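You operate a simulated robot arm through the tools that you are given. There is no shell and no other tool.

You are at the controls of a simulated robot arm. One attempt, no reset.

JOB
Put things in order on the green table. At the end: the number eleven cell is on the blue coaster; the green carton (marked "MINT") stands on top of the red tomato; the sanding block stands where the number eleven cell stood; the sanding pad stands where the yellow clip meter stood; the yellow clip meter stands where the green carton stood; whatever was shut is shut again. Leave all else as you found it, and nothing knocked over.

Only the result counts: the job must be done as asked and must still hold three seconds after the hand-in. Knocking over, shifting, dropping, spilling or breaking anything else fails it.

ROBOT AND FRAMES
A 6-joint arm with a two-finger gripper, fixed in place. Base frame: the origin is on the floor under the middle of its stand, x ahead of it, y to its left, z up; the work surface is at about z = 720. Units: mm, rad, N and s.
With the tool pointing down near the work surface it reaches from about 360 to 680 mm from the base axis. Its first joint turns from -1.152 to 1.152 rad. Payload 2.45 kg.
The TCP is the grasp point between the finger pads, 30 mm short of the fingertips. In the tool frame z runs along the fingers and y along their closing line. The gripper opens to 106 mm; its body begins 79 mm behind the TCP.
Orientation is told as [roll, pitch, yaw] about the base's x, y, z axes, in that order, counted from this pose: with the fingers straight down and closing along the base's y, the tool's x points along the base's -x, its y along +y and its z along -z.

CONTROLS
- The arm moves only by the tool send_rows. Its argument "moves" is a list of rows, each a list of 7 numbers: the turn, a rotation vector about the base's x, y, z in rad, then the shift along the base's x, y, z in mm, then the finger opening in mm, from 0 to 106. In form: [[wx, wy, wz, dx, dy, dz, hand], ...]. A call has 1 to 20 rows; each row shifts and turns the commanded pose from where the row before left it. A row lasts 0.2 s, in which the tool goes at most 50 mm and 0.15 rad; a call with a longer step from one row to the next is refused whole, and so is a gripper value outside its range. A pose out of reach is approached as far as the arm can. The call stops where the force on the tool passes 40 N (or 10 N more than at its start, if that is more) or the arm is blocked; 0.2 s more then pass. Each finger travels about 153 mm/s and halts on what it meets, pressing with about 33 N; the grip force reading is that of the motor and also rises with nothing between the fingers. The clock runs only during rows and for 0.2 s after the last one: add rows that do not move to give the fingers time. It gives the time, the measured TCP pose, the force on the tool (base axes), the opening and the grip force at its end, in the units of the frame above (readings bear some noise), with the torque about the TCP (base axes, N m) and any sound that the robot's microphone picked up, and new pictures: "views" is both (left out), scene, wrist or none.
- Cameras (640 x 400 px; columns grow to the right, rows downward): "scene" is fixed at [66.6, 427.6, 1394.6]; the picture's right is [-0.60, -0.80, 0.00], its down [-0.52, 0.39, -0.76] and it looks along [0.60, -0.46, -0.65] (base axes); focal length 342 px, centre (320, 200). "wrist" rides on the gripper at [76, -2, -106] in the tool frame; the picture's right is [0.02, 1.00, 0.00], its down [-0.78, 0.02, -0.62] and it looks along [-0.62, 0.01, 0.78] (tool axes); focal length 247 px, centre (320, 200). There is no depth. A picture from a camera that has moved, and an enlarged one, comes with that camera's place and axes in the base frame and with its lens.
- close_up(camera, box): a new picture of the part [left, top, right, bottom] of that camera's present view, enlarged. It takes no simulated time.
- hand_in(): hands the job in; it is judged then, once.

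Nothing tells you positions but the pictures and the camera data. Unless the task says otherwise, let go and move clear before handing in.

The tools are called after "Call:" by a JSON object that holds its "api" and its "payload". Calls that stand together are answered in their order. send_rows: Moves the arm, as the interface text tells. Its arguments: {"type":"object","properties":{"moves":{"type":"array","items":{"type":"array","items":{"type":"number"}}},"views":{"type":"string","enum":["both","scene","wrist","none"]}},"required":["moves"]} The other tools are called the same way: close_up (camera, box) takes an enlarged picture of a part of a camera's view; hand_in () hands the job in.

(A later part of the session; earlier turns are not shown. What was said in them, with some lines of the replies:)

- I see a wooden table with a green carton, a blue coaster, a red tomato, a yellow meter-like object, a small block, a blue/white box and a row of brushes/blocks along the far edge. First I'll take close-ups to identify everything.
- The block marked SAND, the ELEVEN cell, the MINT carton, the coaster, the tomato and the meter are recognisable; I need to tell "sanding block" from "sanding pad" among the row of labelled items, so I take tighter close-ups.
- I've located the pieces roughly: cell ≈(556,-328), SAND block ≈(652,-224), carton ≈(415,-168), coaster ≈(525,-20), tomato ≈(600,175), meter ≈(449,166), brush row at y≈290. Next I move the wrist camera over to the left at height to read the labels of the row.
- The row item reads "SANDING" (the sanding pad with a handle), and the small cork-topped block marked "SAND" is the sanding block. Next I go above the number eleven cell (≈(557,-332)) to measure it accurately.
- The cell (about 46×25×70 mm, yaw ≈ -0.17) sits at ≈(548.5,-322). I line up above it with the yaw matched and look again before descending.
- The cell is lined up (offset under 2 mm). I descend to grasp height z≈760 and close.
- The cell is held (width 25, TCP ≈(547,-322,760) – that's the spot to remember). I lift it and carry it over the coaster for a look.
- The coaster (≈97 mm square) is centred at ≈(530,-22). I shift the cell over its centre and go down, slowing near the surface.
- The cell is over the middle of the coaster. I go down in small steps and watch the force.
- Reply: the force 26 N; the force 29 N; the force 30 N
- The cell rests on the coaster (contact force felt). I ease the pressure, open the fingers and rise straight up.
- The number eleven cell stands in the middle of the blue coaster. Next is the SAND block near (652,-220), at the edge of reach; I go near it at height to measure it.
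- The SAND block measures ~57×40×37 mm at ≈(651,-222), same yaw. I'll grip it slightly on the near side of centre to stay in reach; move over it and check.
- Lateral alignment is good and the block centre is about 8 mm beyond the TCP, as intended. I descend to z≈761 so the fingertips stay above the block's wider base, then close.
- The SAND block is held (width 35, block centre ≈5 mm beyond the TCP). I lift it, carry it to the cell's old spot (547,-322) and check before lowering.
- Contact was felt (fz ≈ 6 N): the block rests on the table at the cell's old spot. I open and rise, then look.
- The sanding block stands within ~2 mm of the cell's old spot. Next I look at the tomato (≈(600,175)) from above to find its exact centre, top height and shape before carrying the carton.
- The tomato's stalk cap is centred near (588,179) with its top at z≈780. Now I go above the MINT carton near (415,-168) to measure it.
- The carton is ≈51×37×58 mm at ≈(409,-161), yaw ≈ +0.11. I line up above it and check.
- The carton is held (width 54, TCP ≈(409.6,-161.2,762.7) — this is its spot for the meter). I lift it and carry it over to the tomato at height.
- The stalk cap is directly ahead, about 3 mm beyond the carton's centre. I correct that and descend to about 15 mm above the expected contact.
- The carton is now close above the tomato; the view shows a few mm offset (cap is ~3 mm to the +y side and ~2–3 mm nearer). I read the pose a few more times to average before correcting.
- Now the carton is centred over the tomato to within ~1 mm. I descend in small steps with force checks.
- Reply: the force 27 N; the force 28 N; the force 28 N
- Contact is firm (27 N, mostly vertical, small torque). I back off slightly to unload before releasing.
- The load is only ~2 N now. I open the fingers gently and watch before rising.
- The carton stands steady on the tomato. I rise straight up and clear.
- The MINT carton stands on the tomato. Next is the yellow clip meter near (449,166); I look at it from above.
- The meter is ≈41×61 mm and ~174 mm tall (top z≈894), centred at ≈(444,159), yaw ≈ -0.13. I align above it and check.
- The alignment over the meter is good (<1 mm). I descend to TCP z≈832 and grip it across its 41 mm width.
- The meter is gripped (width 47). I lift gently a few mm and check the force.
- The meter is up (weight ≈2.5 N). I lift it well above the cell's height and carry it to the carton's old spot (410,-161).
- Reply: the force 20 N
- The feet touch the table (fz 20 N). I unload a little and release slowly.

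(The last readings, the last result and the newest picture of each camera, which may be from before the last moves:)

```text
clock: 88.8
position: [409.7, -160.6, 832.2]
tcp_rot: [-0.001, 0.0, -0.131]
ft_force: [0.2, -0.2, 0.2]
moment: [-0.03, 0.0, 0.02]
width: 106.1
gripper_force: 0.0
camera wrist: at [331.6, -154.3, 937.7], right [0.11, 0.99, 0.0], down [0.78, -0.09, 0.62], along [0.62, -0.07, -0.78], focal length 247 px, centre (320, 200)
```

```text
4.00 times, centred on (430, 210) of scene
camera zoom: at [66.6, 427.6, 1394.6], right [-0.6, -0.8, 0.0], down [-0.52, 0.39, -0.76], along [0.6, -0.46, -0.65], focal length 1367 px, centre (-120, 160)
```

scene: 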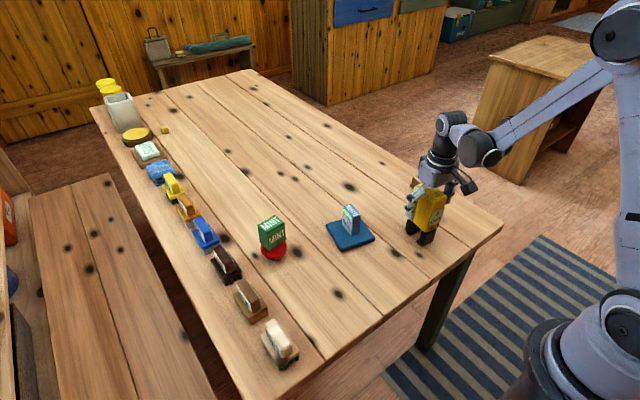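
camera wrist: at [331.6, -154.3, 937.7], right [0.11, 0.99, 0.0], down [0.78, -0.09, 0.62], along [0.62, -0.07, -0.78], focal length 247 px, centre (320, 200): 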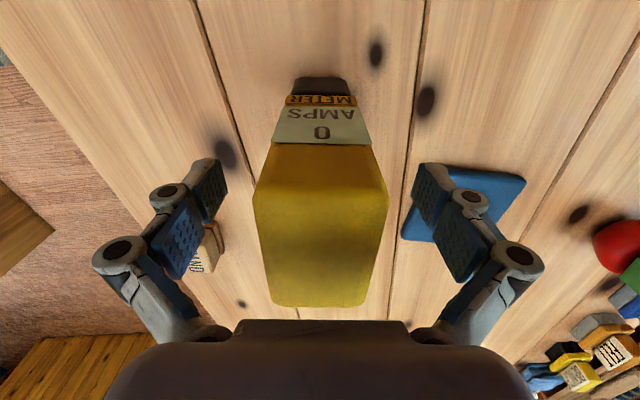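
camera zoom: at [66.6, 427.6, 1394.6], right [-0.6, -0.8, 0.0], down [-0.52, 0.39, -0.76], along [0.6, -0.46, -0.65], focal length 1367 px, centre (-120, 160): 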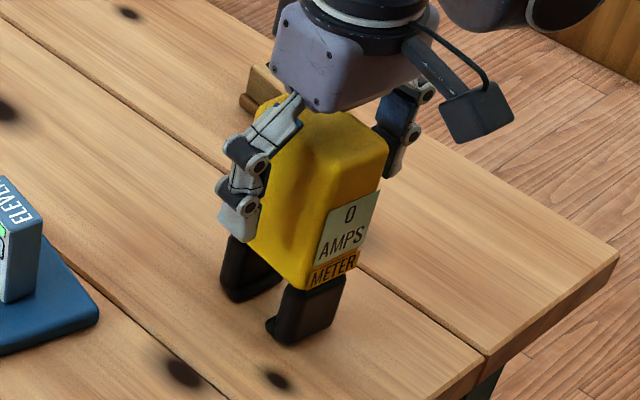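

The meter stands at the carton's old spot. I rise straight up, then go to look at the SANDING pad near (510,290).

Call:
{"api": "send_rows", "payload": {"moves": [[0, 0, 0, 0, 0, 20, 106], [0, 0, 0, 0, 0, 45, 106], [0, 0, 0, 0, 0, 45, 106], [0, 0, 0, 0, 0, 45, 106], [0, 0, 0, 0, 0, 15, 106], [0, 0, 0, 0, 0, 0, 106]], "views": "both"}}

Call:
{"api": "close_up", "payload": {"camera": "scene", "box": [385, 160, 475, 260]}}

Call:
{"api": "close_up", "payload": {"camera": "wrist", "box": [240, 40, 400, 200]}}

```text
clock: 90.2
position: [407.5, -162.2, 1001.4]
tcp_rot: [0.0, -0.002, -0.131]
ft_force: [-0.2, 0.4, -0.2]
moment: [-0.03, 0.0, 0.0]
width: 105.8
gripper_force: 0.1
camera wrist: at [331.1, -154.5, 1106.3], right [0.11, 0.99, 0.0], down [0.78, -0.09, 0.62], along [0.62, -0.07, -0.78], focal length 247 px, centre (320, 200)
```

scene: 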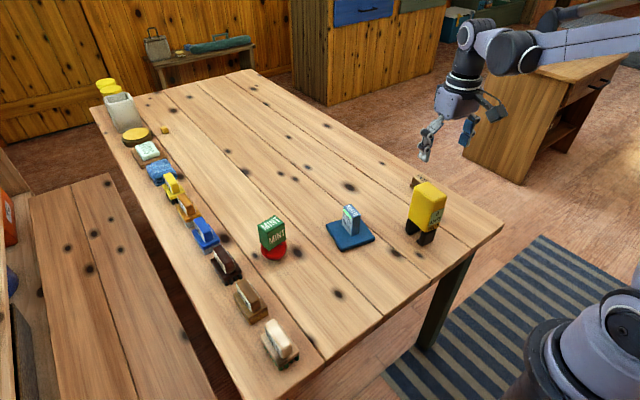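
wrist: 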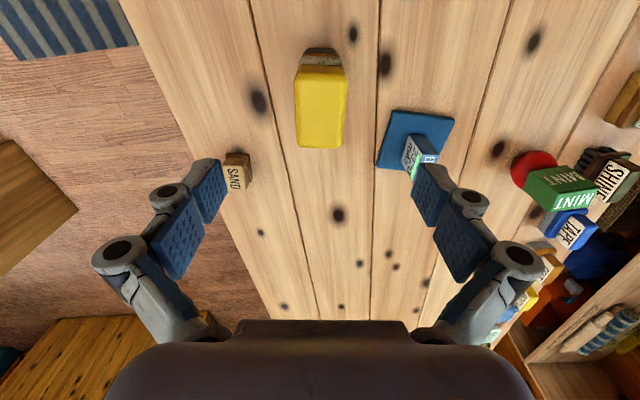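

```text
4.00 times, centred on (430, 210) of scene
camera zoom: at [66.6, 427.6, 1394.6], right [-0.6, -0.8, 0.0], down [-0.52, 0.39, -0.76], along [0.6, -0.46, -0.65], focal length 1367 px, centre (-120, 160)
```

zoom: 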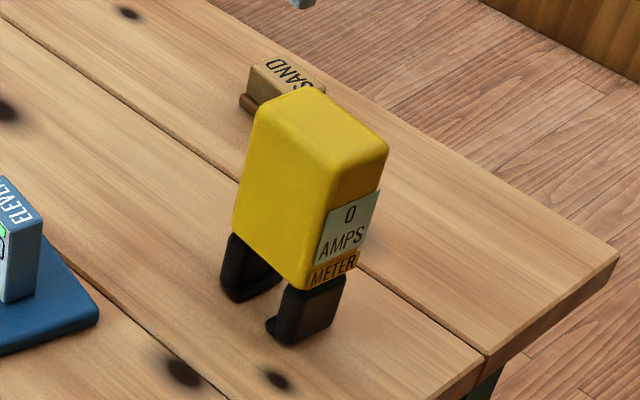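

```text
2.50 times, centred on (320, 120) of wrist
camera zoom: at [331.1, -154.5, 1106.3], right [0.11, 0.99, 0.0], down [0.78, -0.09, 0.62], along [0.62, -0.07, -0.78], focal length 617 px, centre (320, 400)
```

zoom: 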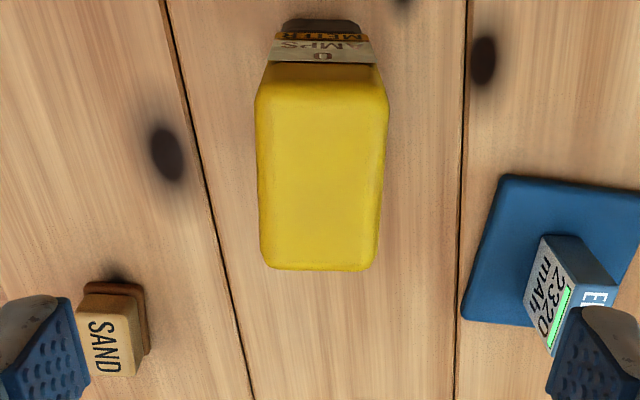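

Everything so far is in place. I move over toward the SANDING pad to measure it.

Call:
{"api": "send_rows", "payload": {"moves": [[0, 0, 0.13, 9, 44.5, 0, 106], [0, 0, 0, 9, 44.5, 0, 106], [0, 0, 0, 9, 44.5, 0, 106], [0, 0, 0, 9, 44.5, 0, 106], [0, 0, 0, 9, 44.5, 0, 106], [0, 0, 0, 9, 44.5, 0, 106], [0, 0, 0, 9, 44.5, 0, 106], [0, 0, 0, 9, 44.5, 0, 106], [0, 0, 0, 9, 44.5, 0, 106], [0, 0, 0, 9, 44.5, 0, 106], [0, 0, 0, 0, 0, -40, 106], [0, 0, 0, 0, 0, -40, 106], [0, 0, 0, 0, 0, 0, 106], [0, 0, 0, 0, 0, 0, 106]], "views": "both"}}

Call:
{"api": "send_rows", "payload": {"moves": [[0, 0, 0, 0, 0, 0, 106]], "views": "none"}}

Call:
{"api": "close_up", "payload": {"camera": "wrist", "box": [250, 40, 410, 180]}}

Call:
{"api": "close_up", "payload": {"camera": "scene", "box": [220, 265, 290, 330]}}

```text
clock: 93.2
position: [498.6, 282.0, 926.1]
tcp_rot: [0.0, -0.001, 0.001]
ft_force: [-0.3, 1.3, 0.5]
moment: [-0.02, 0.02, 0.0]
width: 106.2
gripper_force: 0.1
camera wrist: at [421.5, 279.4, 1030.9], right [-0.02, 1.0, 0.0], down [0.78, 0.02, 0.62], along [0.62, 0.01, -0.78], focal length 247 px, centre (320, 200)
```

scene: 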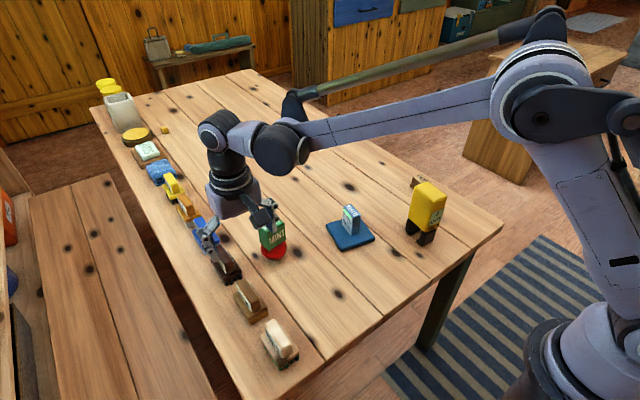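
wrist: 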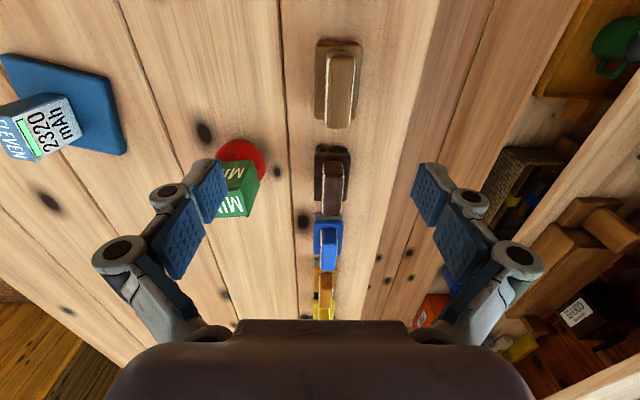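

```text
clock: 93.6
position: [498.3, 281.6, 925.5]
tcp_rot: [-0.001, -0.002, 0.001]
ft_force: [0.6, 0.8, 0.1]
moment: [0.01, -0.02, 0.01]
width: 106.1
gripper_force: 0.1
```

```text
2.86 times, centred on (330, 110) of wrist
camera zoom: at [421.5, 279.4, 1031.1], right [-0.02, 1.0, 0.0], down [0.78, 0.02, 0.62], along [0.62, 0.01, -0.78], focal length 706 px, centre (291, 457)
```

zoom: 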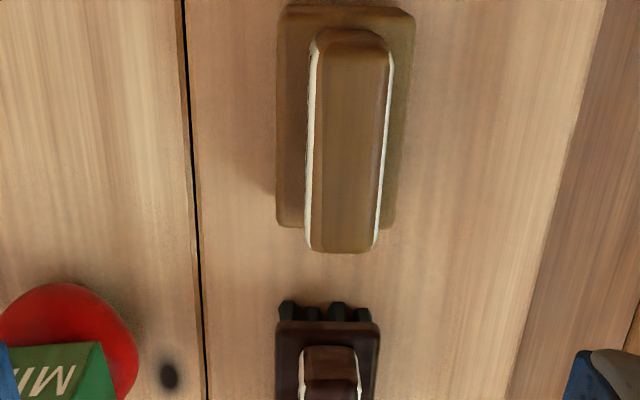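

```text
6.15 times, centred on (255, 298) of scene
camera zoom: at [66.6, 427.6, 1394.6], right [-0.6, -0.8, 0.0], down [-0.52, 0.39, -0.76], along [0.6, -0.46, -0.65], focal length 2103 px, centre (720, -400)
```

zoom: 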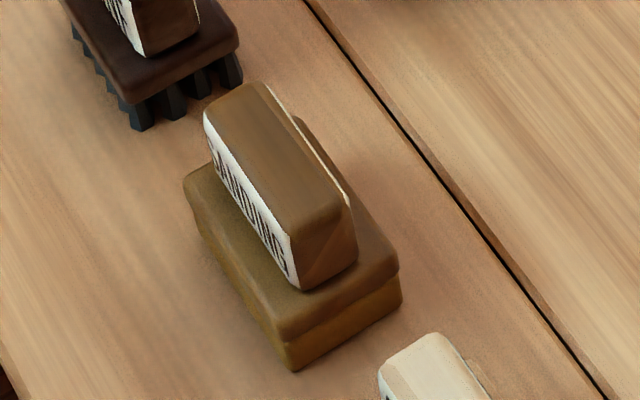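

The SANDING pad: base ≈75×47 mm, centred around (492,298), yaw ≈ 0, with a narrow handle along x. I move above it and look closer.

Call:
{"api": "send_rows", "payload": {"moves": [[0, 0, 0, -6.5, 16.5, -30, 106], [0, 0, 0, 0, 0, -30, 106], [0, 0, 0, 0, 0, 0, 106], [0, 0, 0, 0, 0, 0, 106]], "views": "wrist"}}

Call:
{"api": "send_rows", "payload": {"moves": [[0, 0, 0, 0, 0, 0, 106]], "views": "none"}}

Call:
{"api": "close_up", "payload": {"camera": "wrist", "box": [230, 40, 410, 200]}}

```text
clock: 94.6
position: [491.9, 298.6, 865.5]
tcp_rot: [0.002, -0.003, 0.001]
ft_force: [0.2, -1.2, -0.4]
moment: [-0.01, -0.01, -0.02]
width: 106.0
gripper_force: 0.0
camera wrist: at [414.7, 296.7, 971.0], right [-0.02, 1.0, 0.0], down [0.78, 0.02, 0.62], along [0.62, 0.01, -0.78], focal length 247 px, centre (320, 200)
```

wrist: 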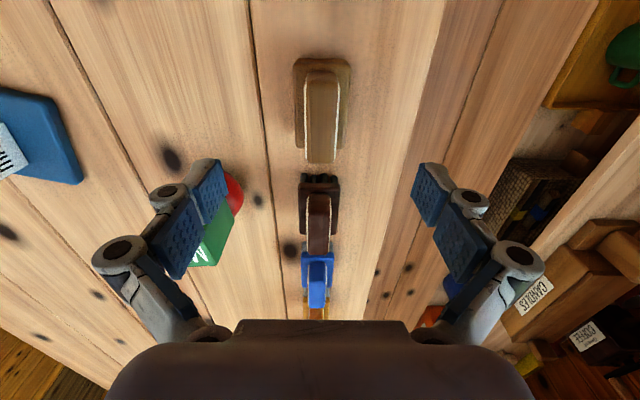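

```text
clock: 95.0
position: [492.1, 298.9, 865.6]
tcp_rot: [0.001, -0.003, 0.002]
ft_force: [0.2, 0.0, 0.1]
moment: [-0.01, 0.02, 0.0]
width: 106.2
gripper_force: 0.1
```

```text
2.50 times, centred on (320, 120) of wrist
camera zoom: at [414.7, 296.6, 971.2], right [-0.02, 1.0, 0.0], down [0.78, 0.02, 0.62], along [0.62, 0.01, -0.78], focal length 617 px, centre (320, 400)
```

zoom: 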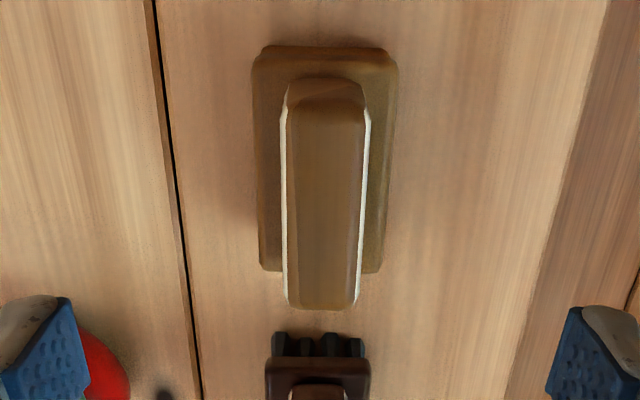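

The pad's handle (≈24 mm wide, top z≈785, base top ≈752) is right under the gripper. I descend so the fingertips stop just above the base and grip the handle.

Call:
{"api": "send_rows", "payload": {"moves": [[0, 0, 0, 0, 0, -30, 106], [0, 0, 0, 0, 0, -30, 106], [0, 0, 0, 0, 0, -17, 80], [0, 0, 0, 0, 0, 0, 80]], "views": "both"}}

Call:
{"api": "close_up", "payload": {"camera": "scene", "box": [210, 230, 310, 330]}}

Call:
{"api": "close_up", "payload": {"camera": "wrist", "box": [220, 70, 420, 270]}}

```text
clock: 96.0
position: [491.4, 297.8, 785.3]
tcp_rot: [-0.001, -0.003, -0.002]
ft_force: [-1.0, 0.1, 0.5]
moment: [0.02, -0.01, 0.0]
width: 80.0
gripper_force: 0.1
camera wrist: at [413.9, 297.0, 891.4], right [-0.02, 1.0, 0.0], down [0.78, 0.02, 0.62], along [0.62, 0.01, -0.78], focal length 247 px, centre (320, 200)
```

scene: 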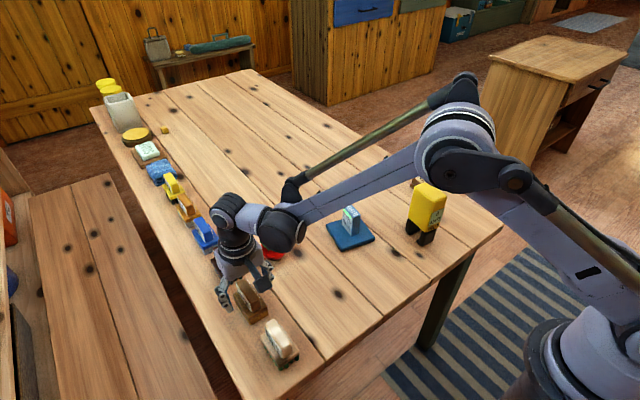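
wrist: 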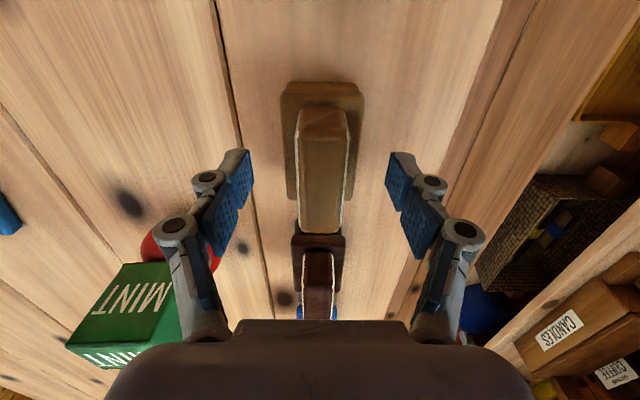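

```text
4.00 times, centred on (260, 280) of scene
camera zoom: at [66.6, 427.6, 1394.6], right [-0.6, -0.8, 0.0], down [-0.52, 0.39, -0.76], along [0.6, -0.46, -0.65], focal length 1367 px, centre (560, -120)
```

zoom: 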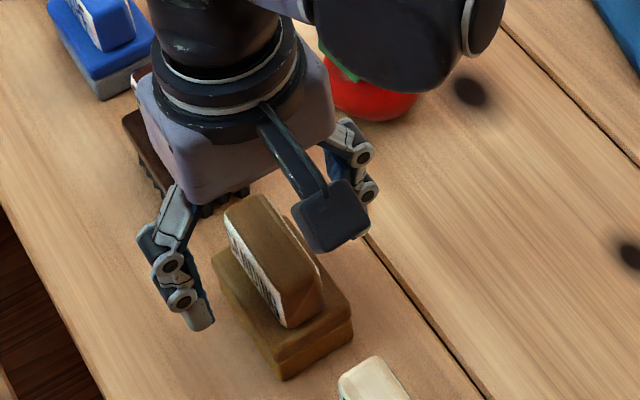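

```text
2.00 times, centred on (320, 170) of wrist
camera zoom: at [413.9, 297.0, 891.4], right [-0.02, 1.0, 0.0], down [0.78, 0.02, 0.62], along [0.62, 0.01, -0.78], focal length 494 px, centre (320, 260)
```

zoom: 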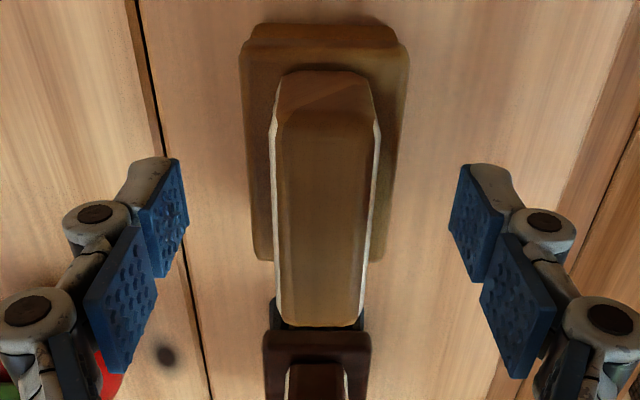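

Call:
{"api": "send_rows", "payload": {"moves": [[0, 0, 0, 0, 0, 0.5, 50], [0, 0, 0, 0, 0, 0, 10], [0, 0, 0, 0, 0, 0, 10], [0, 0, 0, 0, 0, 0, 10], [0, 0, 0, 0, 0, 0, 10]], "views": "both"}}

Call:
{"api": "send_rows", "payload": {"moves": [[0, 0, 0, 0, 0, 0, 10]], "views": "none"}}

Call:
{"api": "close_up", "payload": {"camera": "scene", "box": [210, 230, 310, 330]}}

Call:
{"api": "close_up", "payload": {"camera": "wrist", "box": [220, 70, 420, 270]}}

```text
clock: 97.2
position: [490.1, 298.9, 785.9]
tcp_rot: [-0.001, -0.001, 0.0]
ft_force: [-0.6, 1.6, 7.1]
moment: [0.08, 0.0, -0.01]
width: 24.9
gripper_force: 32.5
camera wrist: at [413.8, 297.4, 892.4], right [-0.02, 1.0, 0.0], down [0.78, 0.02, 0.62], along [0.62, 0.01, -0.78], focal length 247 px, centre (320, 200)
```

scene: 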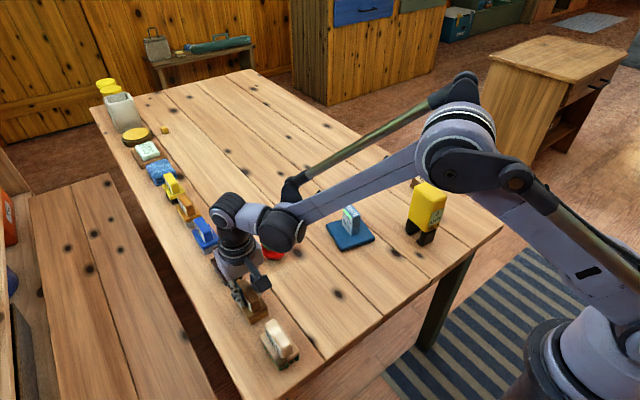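
wrist: 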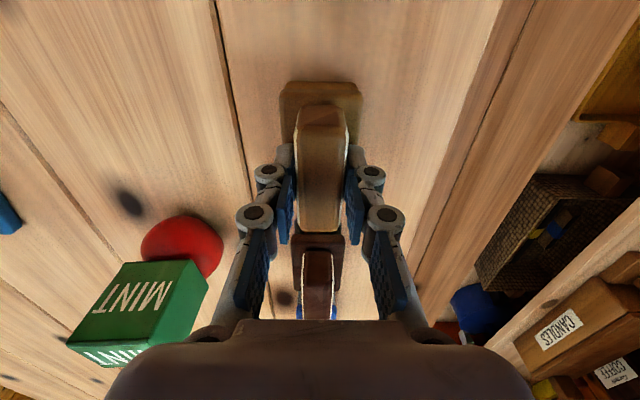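

```text
clock: 97.6
position: [491.4, 300.1, 786.4]
tcp_rot: [0.0, -0.003, -0.001]
ft_force: [0.0, 1.7, 8.1]
moment: [0.06, 0.0, 0.02]
width: 25.0
gripper_force: 33.0
```

```text
4.00 times, centred on (260, 280) of scene
camera zoom: at [66.4, 427.5, 1394.6], right [-0.6, -0.8, 0.0], down [-0.52, 0.39, -0.76], along [0.6, -0.46, -0.65], focal length 1367 px, centre (560, -120)
```

zoom: 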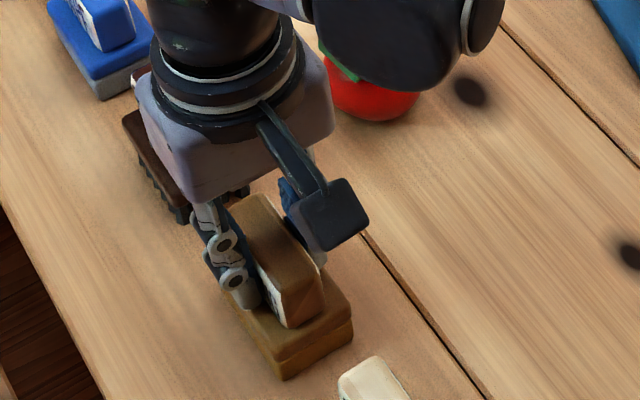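

```text
2.00 times, centred on (320, 170) of wrist
camera zoom: at [413.8, 297.3, 892.4], right [-0.02, 1.0, 0.0], down [0.78, 0.02, 0.62], along [0.62, 0.01, -0.78], focal length 494 px, centre (320, 260)
```

zoom: 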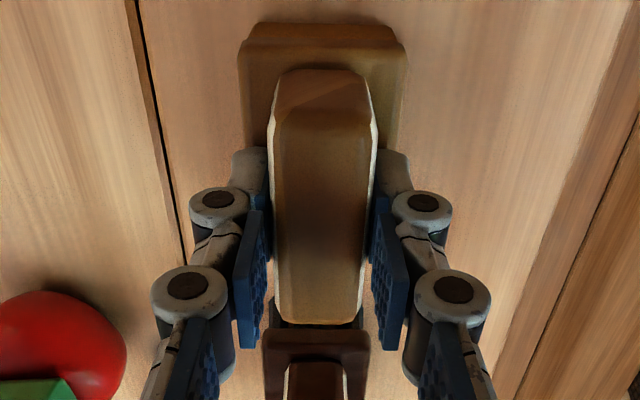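

The pad is gripped by the handle (width 25). I lift it and carry it to the meter's old spot (445,158).

Call:
{"api": "send_rows", "payload": {"moves": [[0, 0, 0, 0, 0, 3, 10], [0, 0, 0, 0, 0, 12, 10], [0, 0, 0, 0, 0, 35, 10], [0, 0, 0, 0, 0, 40, 10], [0, 0, 0, -11.6, -35.2, 0, 10], [0, 0, 0, -11.6, -35.2, 0, 10], [0, 0, 0, -11.6, -35.2, 0, 10], [0, 0, 0, -11.6, -35.2, 0, 10], [0, 0, 0, 0, 0, 0, 10], [0, 0, 0, 0, 0, 0, 10]], "views": "both"}}

Call:
{"api": "send_rows", "payload": {"moves": [[0, 0, 0, 0, 0, 0, 10]], "views": "none"}}

Call:
{"api": "send_rows", "payload": {"moves": [[0, 0, 0, 0, 0, 0, 10]], "views": "none"}}

```text
clock: 99.8
position: [447.3, 158.0, 875.4]
tcp_rot: [0.0, -0.003, -0.001]
ft_force: [0.1, 0.6, -1.3]
moment: [-0.01, -0.02, 0.0]
width: 24.8
gripper_force: 32.7
camera wrist: at [370.5, 156.2, 980.9], right [-0.02, 1.0, 0.0], down [0.78, 0.02, 0.62], along [0.62, 0.01, -0.78], focal length 247 px, centre (320, 200)
```

scene: 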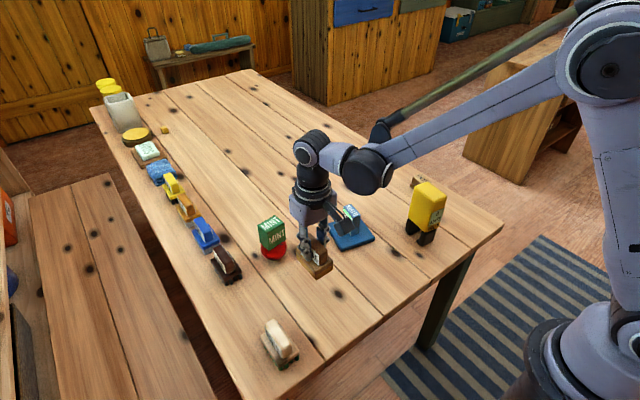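
wrist: 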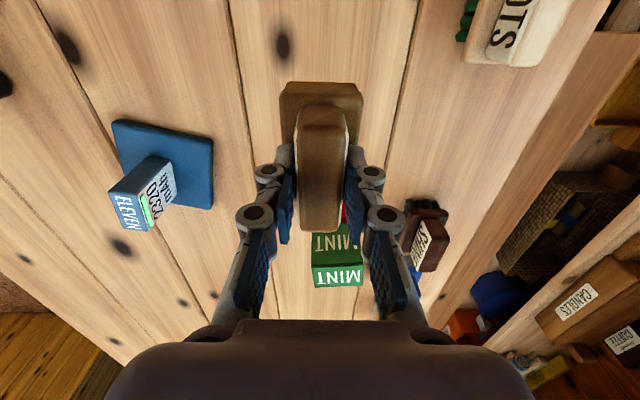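

```text
clock: 100.2
position: [447.6, 158.2, 874.8]
tcp_rot: [-0.001, -0.002, 0.0]
ft_force: [0.2, -0.2, -0.3]
moment: [0.01, 0.0, -0.01]
width: 25.2
gripper_force: 33.3
```

```text
clock: 100.6
position: [448.0, 158.7, 876.0]
tcp_rot: [0.0, -0.003, 0.001]
ft_force: [-0.5, 0.1, -1.4]
moment: [0.0, 0.0, -0.01]
width: 24.9
gripper_force: 32.8
```

Call:
{"api": "send_rows", "payload": {"moves": [[0, 0, 0, -2.8, 0, -30, 10], [0, 0, 0, 0, 0, -30, 10], [0, 0, 0, 0, 0, -20, 10], [0, 0, 0, 0, 0, 0, 10]], "views": "both"}}

Call:
{"api": "send_rows", "payload": {"moves": [[0, 0, 0, 0, 0, 0, 10]], "views": "none"}}

Call:
{"api": "send_rows", "payload": {"moves": [[0, 0, 0, 0, 0, 0, 10]], "views": "none"}}

```text
clock: 101.6
position: [443.5, 158.9, 795.6]
tcp_rot: [-0.001, -0.003, -0.001]
ft_force: [0.7, 0.8, -0.6]
moment: [0.03, 0.02, -0.03]
width: 25.1
gripper_force: 33.0
camera wrist: at [366.0, 156.6, 900.7], right [-0.02, 1.0, 0.0], down [0.78, 0.02, 0.62], along [0.62, 0.01, -0.78], focal length 247 px, centre (320, 200)
```

scene: 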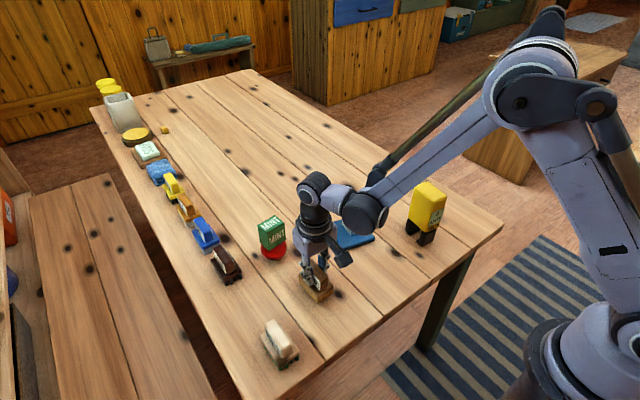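
wrist: 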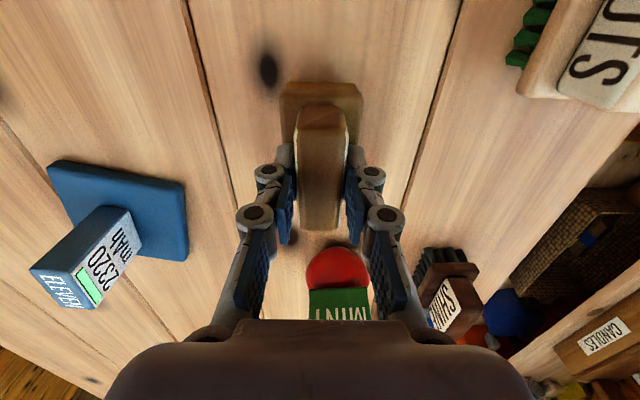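

```text
clock: 102.0
position: [442.3, 159.7, 794.4]
tcp_rot: [0.0, -0.002, 0.0]
ft_force: [0.8, -0.1, -1.4]
moment: [-0.01, 0.05, -0.01]
width: 25.0
gripper_force: 33.1
```

```text
clock: 102.4
position: [442.8, 158.3, 795.2]
tcp_rot: [0.001, -0.002, -0.001]
ft_force: [-0.4, -0.6, -1.3]
moment: [0.01, 0.02, -0.03]
width: 25.1
gripper_force: 33.0
```

Call:
{"api": "send_rows", "payload": {"moves": [[0, 0, 0, 1.8, -0.5, -3, 10], [0, 0, 0, 0, 0, -3, 10], [0, 0, 0, 0, 0, 0, 10]], "views": "none"}}

Call:
{"api": "send_rows", "payload": {"moves": [[0, 0, 0, 0, 0, -1, 10], [0, 0, 0, 0, 0, 0, 10]], "views": "none"}}

Call:
{"api": "send_rows", "payload": {"moves": [[0, 0, 0, 0, 0, -1, 10], [0, 0, 0, 0, 0, 0, 10]], "views": "none"}}

```text
clock: 103.2
position: [445.7, 159.1, 789.0]
tcp_rot: [0.0, -0.002, 0.001]
ft_force: [-0.3, -0.8, -0.5]
moment: [-0.01, 0.01, 0.0]
width: 25.0
gripper_force: 33.0
```

```text
clock: 103.8
position: [444.0, 157.3, 787.8]
tcp_rot: [0.0, -0.001, -0.001]
ft_force: [0.6, 0.8, -1.4]
moment: [0.0, -0.02, -0.01]
width: 25.0
gripper_force: 33.1
```

```text
clock: 104.4
position: [444.4, 158.3, 787.4]
tcp_rot: [0.0, -0.003, 0.0]
ft_force: [0.5, -0.3, -1.4]
moment: [-0.01, -0.01, -0.04]
width: 25.2
gripper_force: 32.6
```

Call:
{"api": "send_rows", "payload": {"moves": [[0, 0, 0, 0, 0, -0.8, 10], [0, 0, 0, 0, 0, 0, 10]], "views": "none"}}

Call:
{"api": "send_rows", "payload": {"moves": [[0, 0, 0, 0, 0, -0.8, 10], [0, 0, 0, 0, 0, 0, 10]], "views": "none"}}

```text
clock: 105.0
position: [444.4, 158.5, 787.4]
tcp_rot: [-0.002, -0.003, 0.0]
ft_force: [0.6, 0.2, -0.8]
moment: [0.0, 0.02, 0.0]
width: 25.4
gripper_force: 33.3
```

```text
clock: 105.6
position: [445.2, 158.8, 786.5]
tcp_rot: [-0.001, -0.001, 0.001]
ft_force: [0.5, 0.0, -1.5]
moment: [0.05, 0.01, 0.03]
width: 25.1
gripper_force: 33.0
```

Call:
{"api": "send_rows", "payload": {"moves": [[0, 0, 0, 0, 0, -0.8, 10], [0, 0, 0, 0, 0, 0, 10]], "views": "none"}}

Call:
{"api": "close_up", "payload": {"camera": "scene", "box": [280, 240, 350, 310]}}

```text
clock: 106.2
position: [444.9, 160.2, 785.8]
tcp_rot: [0.001, -0.001, 0.0]
ft_force: [0.3, 1.0, 23.9]
moment: [-0.02, 0.02, -0.01]
width: 24.9
gripper_force: 33.0
```

```text
5.71 times, centred on (315, 275) of scene
camera zoom: at [66.2, 427.5, 1394.7], right [-0.6, -0.8, 0.0], down [-0.52, 0.39, -0.76], along [0.6, -0.46, -0.65], focal length 1952 px, centre (349, -229)
```

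zoom: 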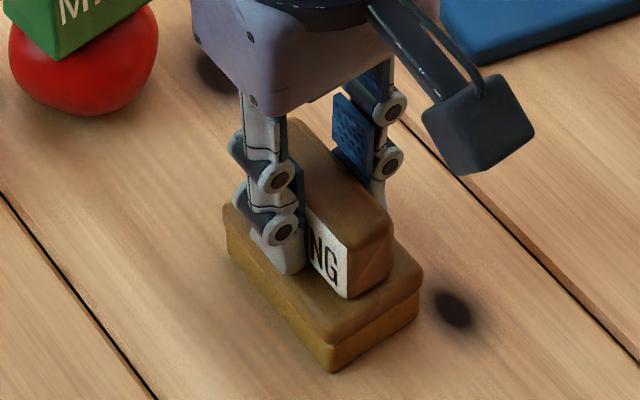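

The pad is on the table at the meter's old spot (fz 24 N). I unload slightly, open, and rise.

Call:
{"api": "send_rows", "payload": {"moves": [[0, 0, 0, 0, 0, 0.5, 10], [0, 0, 0, 0, 0, 0, 10], [0, 0, 0, 0, 0, 0, 30], [0, 0, 0, 0, 0, 0, 50], [0, 0, 0, 0, 0, 0, 80], [0, 0, 0, 0, 0, 0, 80], [0, 0, 0, 0, 0, 15, 80], [0, 0, 0, 0, 0, 40, 80], [0, 0, 0, 0, 0, 45, 90], [0, 0, 0, 0, 0, 45, 100], [0, 0, 0, 0, 0, 45, 106], [0, 0, 0, 0, 0, 0, 106]], "views": "both"}}

Call:
{"api": "close_up", "payload": {"camera": "scene", "box": [240, 200, 350, 310]}}

Call:
{"api": "close_up", "payload": {"camera": "wrist", "box": [240, 40, 400, 200]}}

```text
clock: 108.8
position: [442.8, 155.3, 975.9]
tcp_rot: [-0.002, -0.002, 0.0]
ft_force: [0.2, -0.1, -0.7]
moment: [-0.02, -0.02, -0.02]
width: 106.1
gripper_force: 0.0
camera wrist: at [366.2, 153.4, 1082.5], right [-0.02, 1.0, 0.0], down [0.78, 0.02, 0.62], along [0.62, 0.01, -0.78], focal length 247 px, centre (320, 200)
```

scene: 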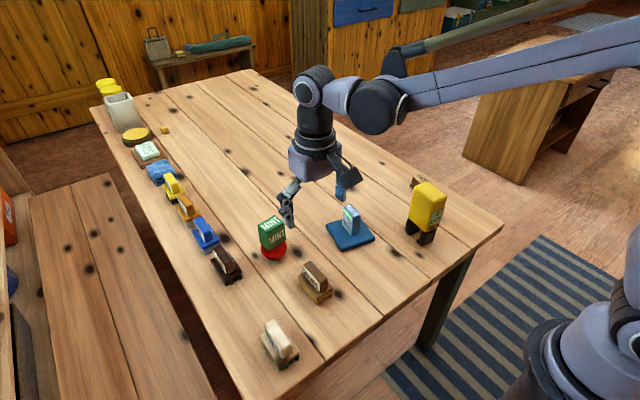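
wrist: 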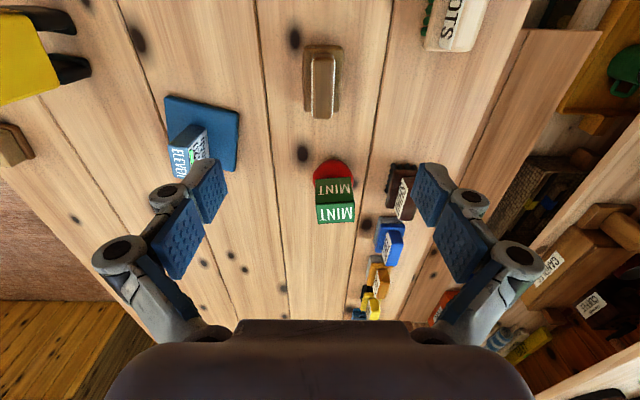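

```text
3.64 times, centred on (295, 255) of scene
camera zoom: at [66.6, 427.6, 1394.6], right [-0.6, -0.8, 0.0], down [-0.52, 0.39, -0.76], along [0.6, -0.46, -0.65], focal length 1242 px, centre (411, 0)
```

zoom: 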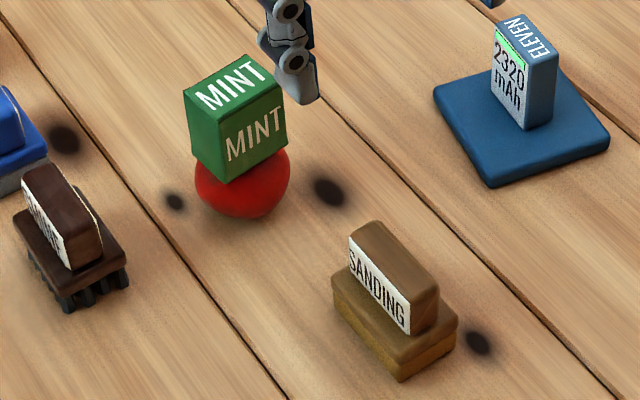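

```text
2.50 times, centred on (320, 120) of wrist
camera zoom: at [366.2, 153.4, 1082.5], right [-0.02, 1.0, 0.0], down [0.78, 0.02, 0.62], along [0.62, 0.01, -0.78], focal length 617 px, centre (320, 400)
```

zoom: 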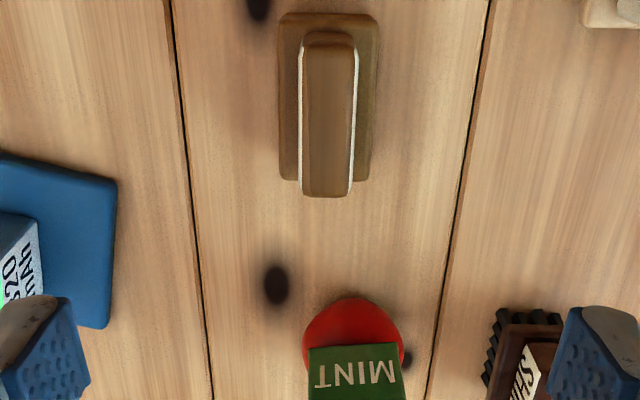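

Everything is where it should be. I move the arm clear, wait a moment and check the whole scene once more.

Call:
{"api": "send_rows", "payload": {"moves": [[0, 0, 0, 0, 0, 40, 106], [0, 0, 0, -5, -45, 0, 106], [0, 0, 0, -5, -45, 0, 106], [0, 0, 0, -5, -45, 0, 106], [0, 0, 0, -5, -45, 0, 106], [0, 0, 0, 0, 0, 0, 106], [0, 0, 0, 0, 0, 0, 106], [0, 0, 0, 0, 0, 0, 106], [0, 0, 0, 0, 0, 0, 106], [0, 0, 0, 0, 0, 0, 106], [0, 0, 0, 0, 0, 0, 106], [0, 0, 0, 0, 0, 0, 106], [0, 0, 0, 0, 0, 0, 106], [0, 0, 0, 0, 0, 0, 106]], "views": "both"}}

Call:
{"api": "close_up", "payload": {"camera": "scene", "box": [240, 150, 480, 310]}}

Call:
{"api": "close_up", "payload": {"camera": "scene", "box": [250, 210, 300, 270]}}

Call:
{"api": "close_up", "payload": {"camera": "scene", "box": [90, 70, 320, 380]}}

```text
clock: 111.8
position: [425.8, -25.1, 1014.9]
tcp_rot: [-0.001, -0.001, 0.001]
ft_force: [0.0, -0.6, -0.2]
moment: [-0.03, 0.0, 0.02]
width: 106.0
gripper_force: 0.0
camera wrist: at [348.9, -27.3, 1121.0], right [-0.02, 1.0, 0.0], down [0.78, 0.02, 0.62], along [0.62, 0.01, -0.78], focal length 247 px, centre (320, 200)
```

scene: 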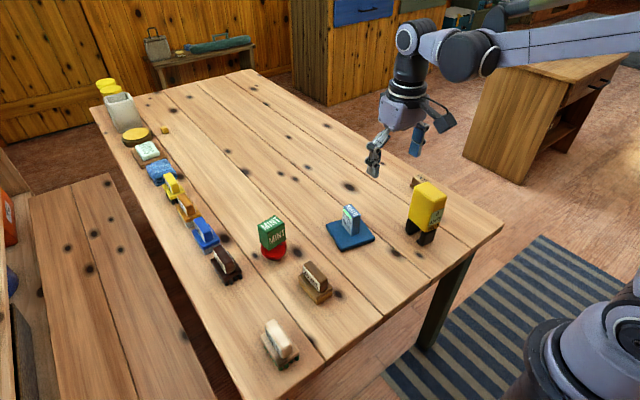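
wrist: 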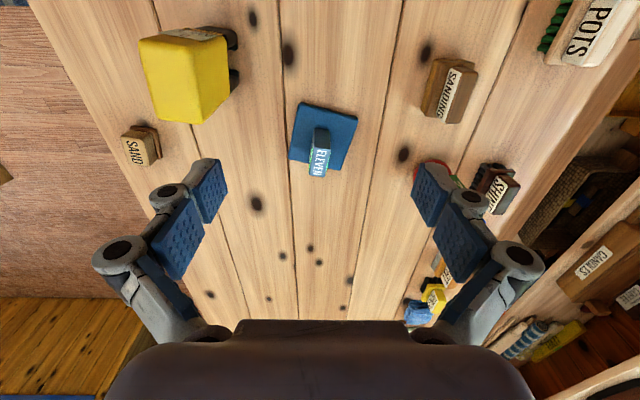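

```text
2.50 times, centred on (360, 230) of scene
camera zoom: at [66.6, 427.6, 1394.6], right [-0.6, -0.8, 0.0], down [-0.52, 0.39, -0.76], along [0.6, -0.46, -0.65], focal length 854 px, centre (220, 125)
```

zoom: 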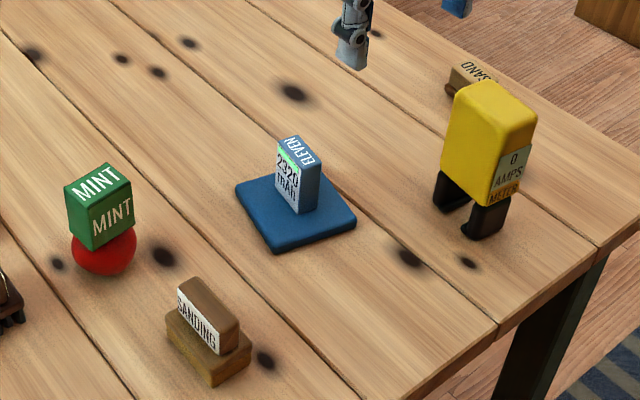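

```text
6.67 times, centred on (275, 240) of scene
camera zoom: at [66.6, 427.6, 1394.6], right [-0.6, -0.8, 0.0], down [-0.52, 0.39, -0.76], along [0.6, -0.46, -0.65], focal length 2278 px, centre (620, -67)
```

zoom: 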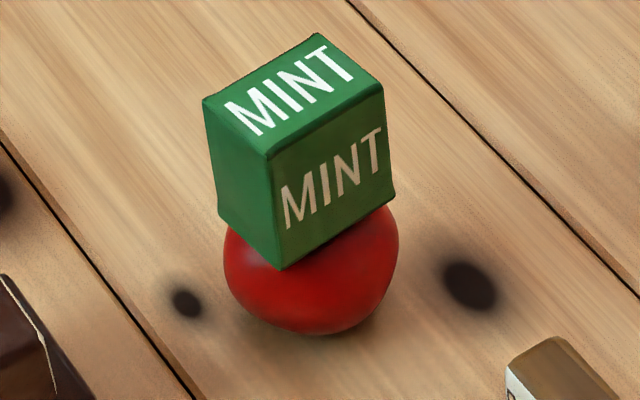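

```text
1.29 times, centred on (205, 225) of scene
camera zoom: at [66.6, 427.6, 1394.6], right [-0.6, -0.8, 0.0], down [-0.52, 0.39, -0.76], along [0.6, -0.46, -0.65], focal length 441 px, centre (468, 168)
```

zoom: 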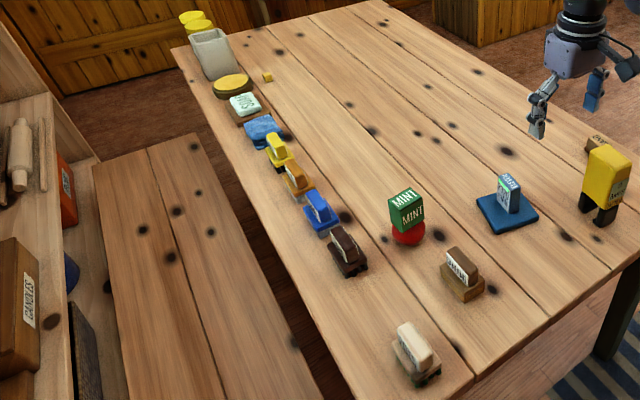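

Everything is in place:
- **Number eleven cell:** on the blue coaster.
- **MINT carton:** upright on the tomato.
- **Sanding block (SAND):** on the cell's old spot.
- **Sanding pad (SANDING):** on the clip meter's old spot.
- **Clip meter:** on the carton's old spot.

Nothing was opened or knocked over and the arm is clear, so I hand in.

Call:
{"api": "hand_in", "payload": {}}

```text
The job is handed in.
```

I've handed the job in. In the last pictures before that, everything asked for was in place and nothing had been knocked over:

- **Number eleven cell:** it stands in the middle of the blue coaster.
- **Green carton (MINT):** it stands upright on top of the red tomato. It was still steady more than 40 s after I let go.
- **Sanding block:** I took this to be the small block marked "SAND". It stands within about 2 mm of where the cell stood.
- **Sanding pad:** I took this to be the handled pad marked "SANDING" from the row along the table edge. It stands within 1–2 mm of where the yellow clip meter stood.
- **Yellow clip meter:** it stands within 1–2 mm of where the green carton stood.

The offsets are my own estimates from the pictures and arm readings. I opened nothing, so nothing needed shutting again. The gripper is open and the arm is clear of the table. I haven't seen the verdict; the tool only confirmed the hand-in.
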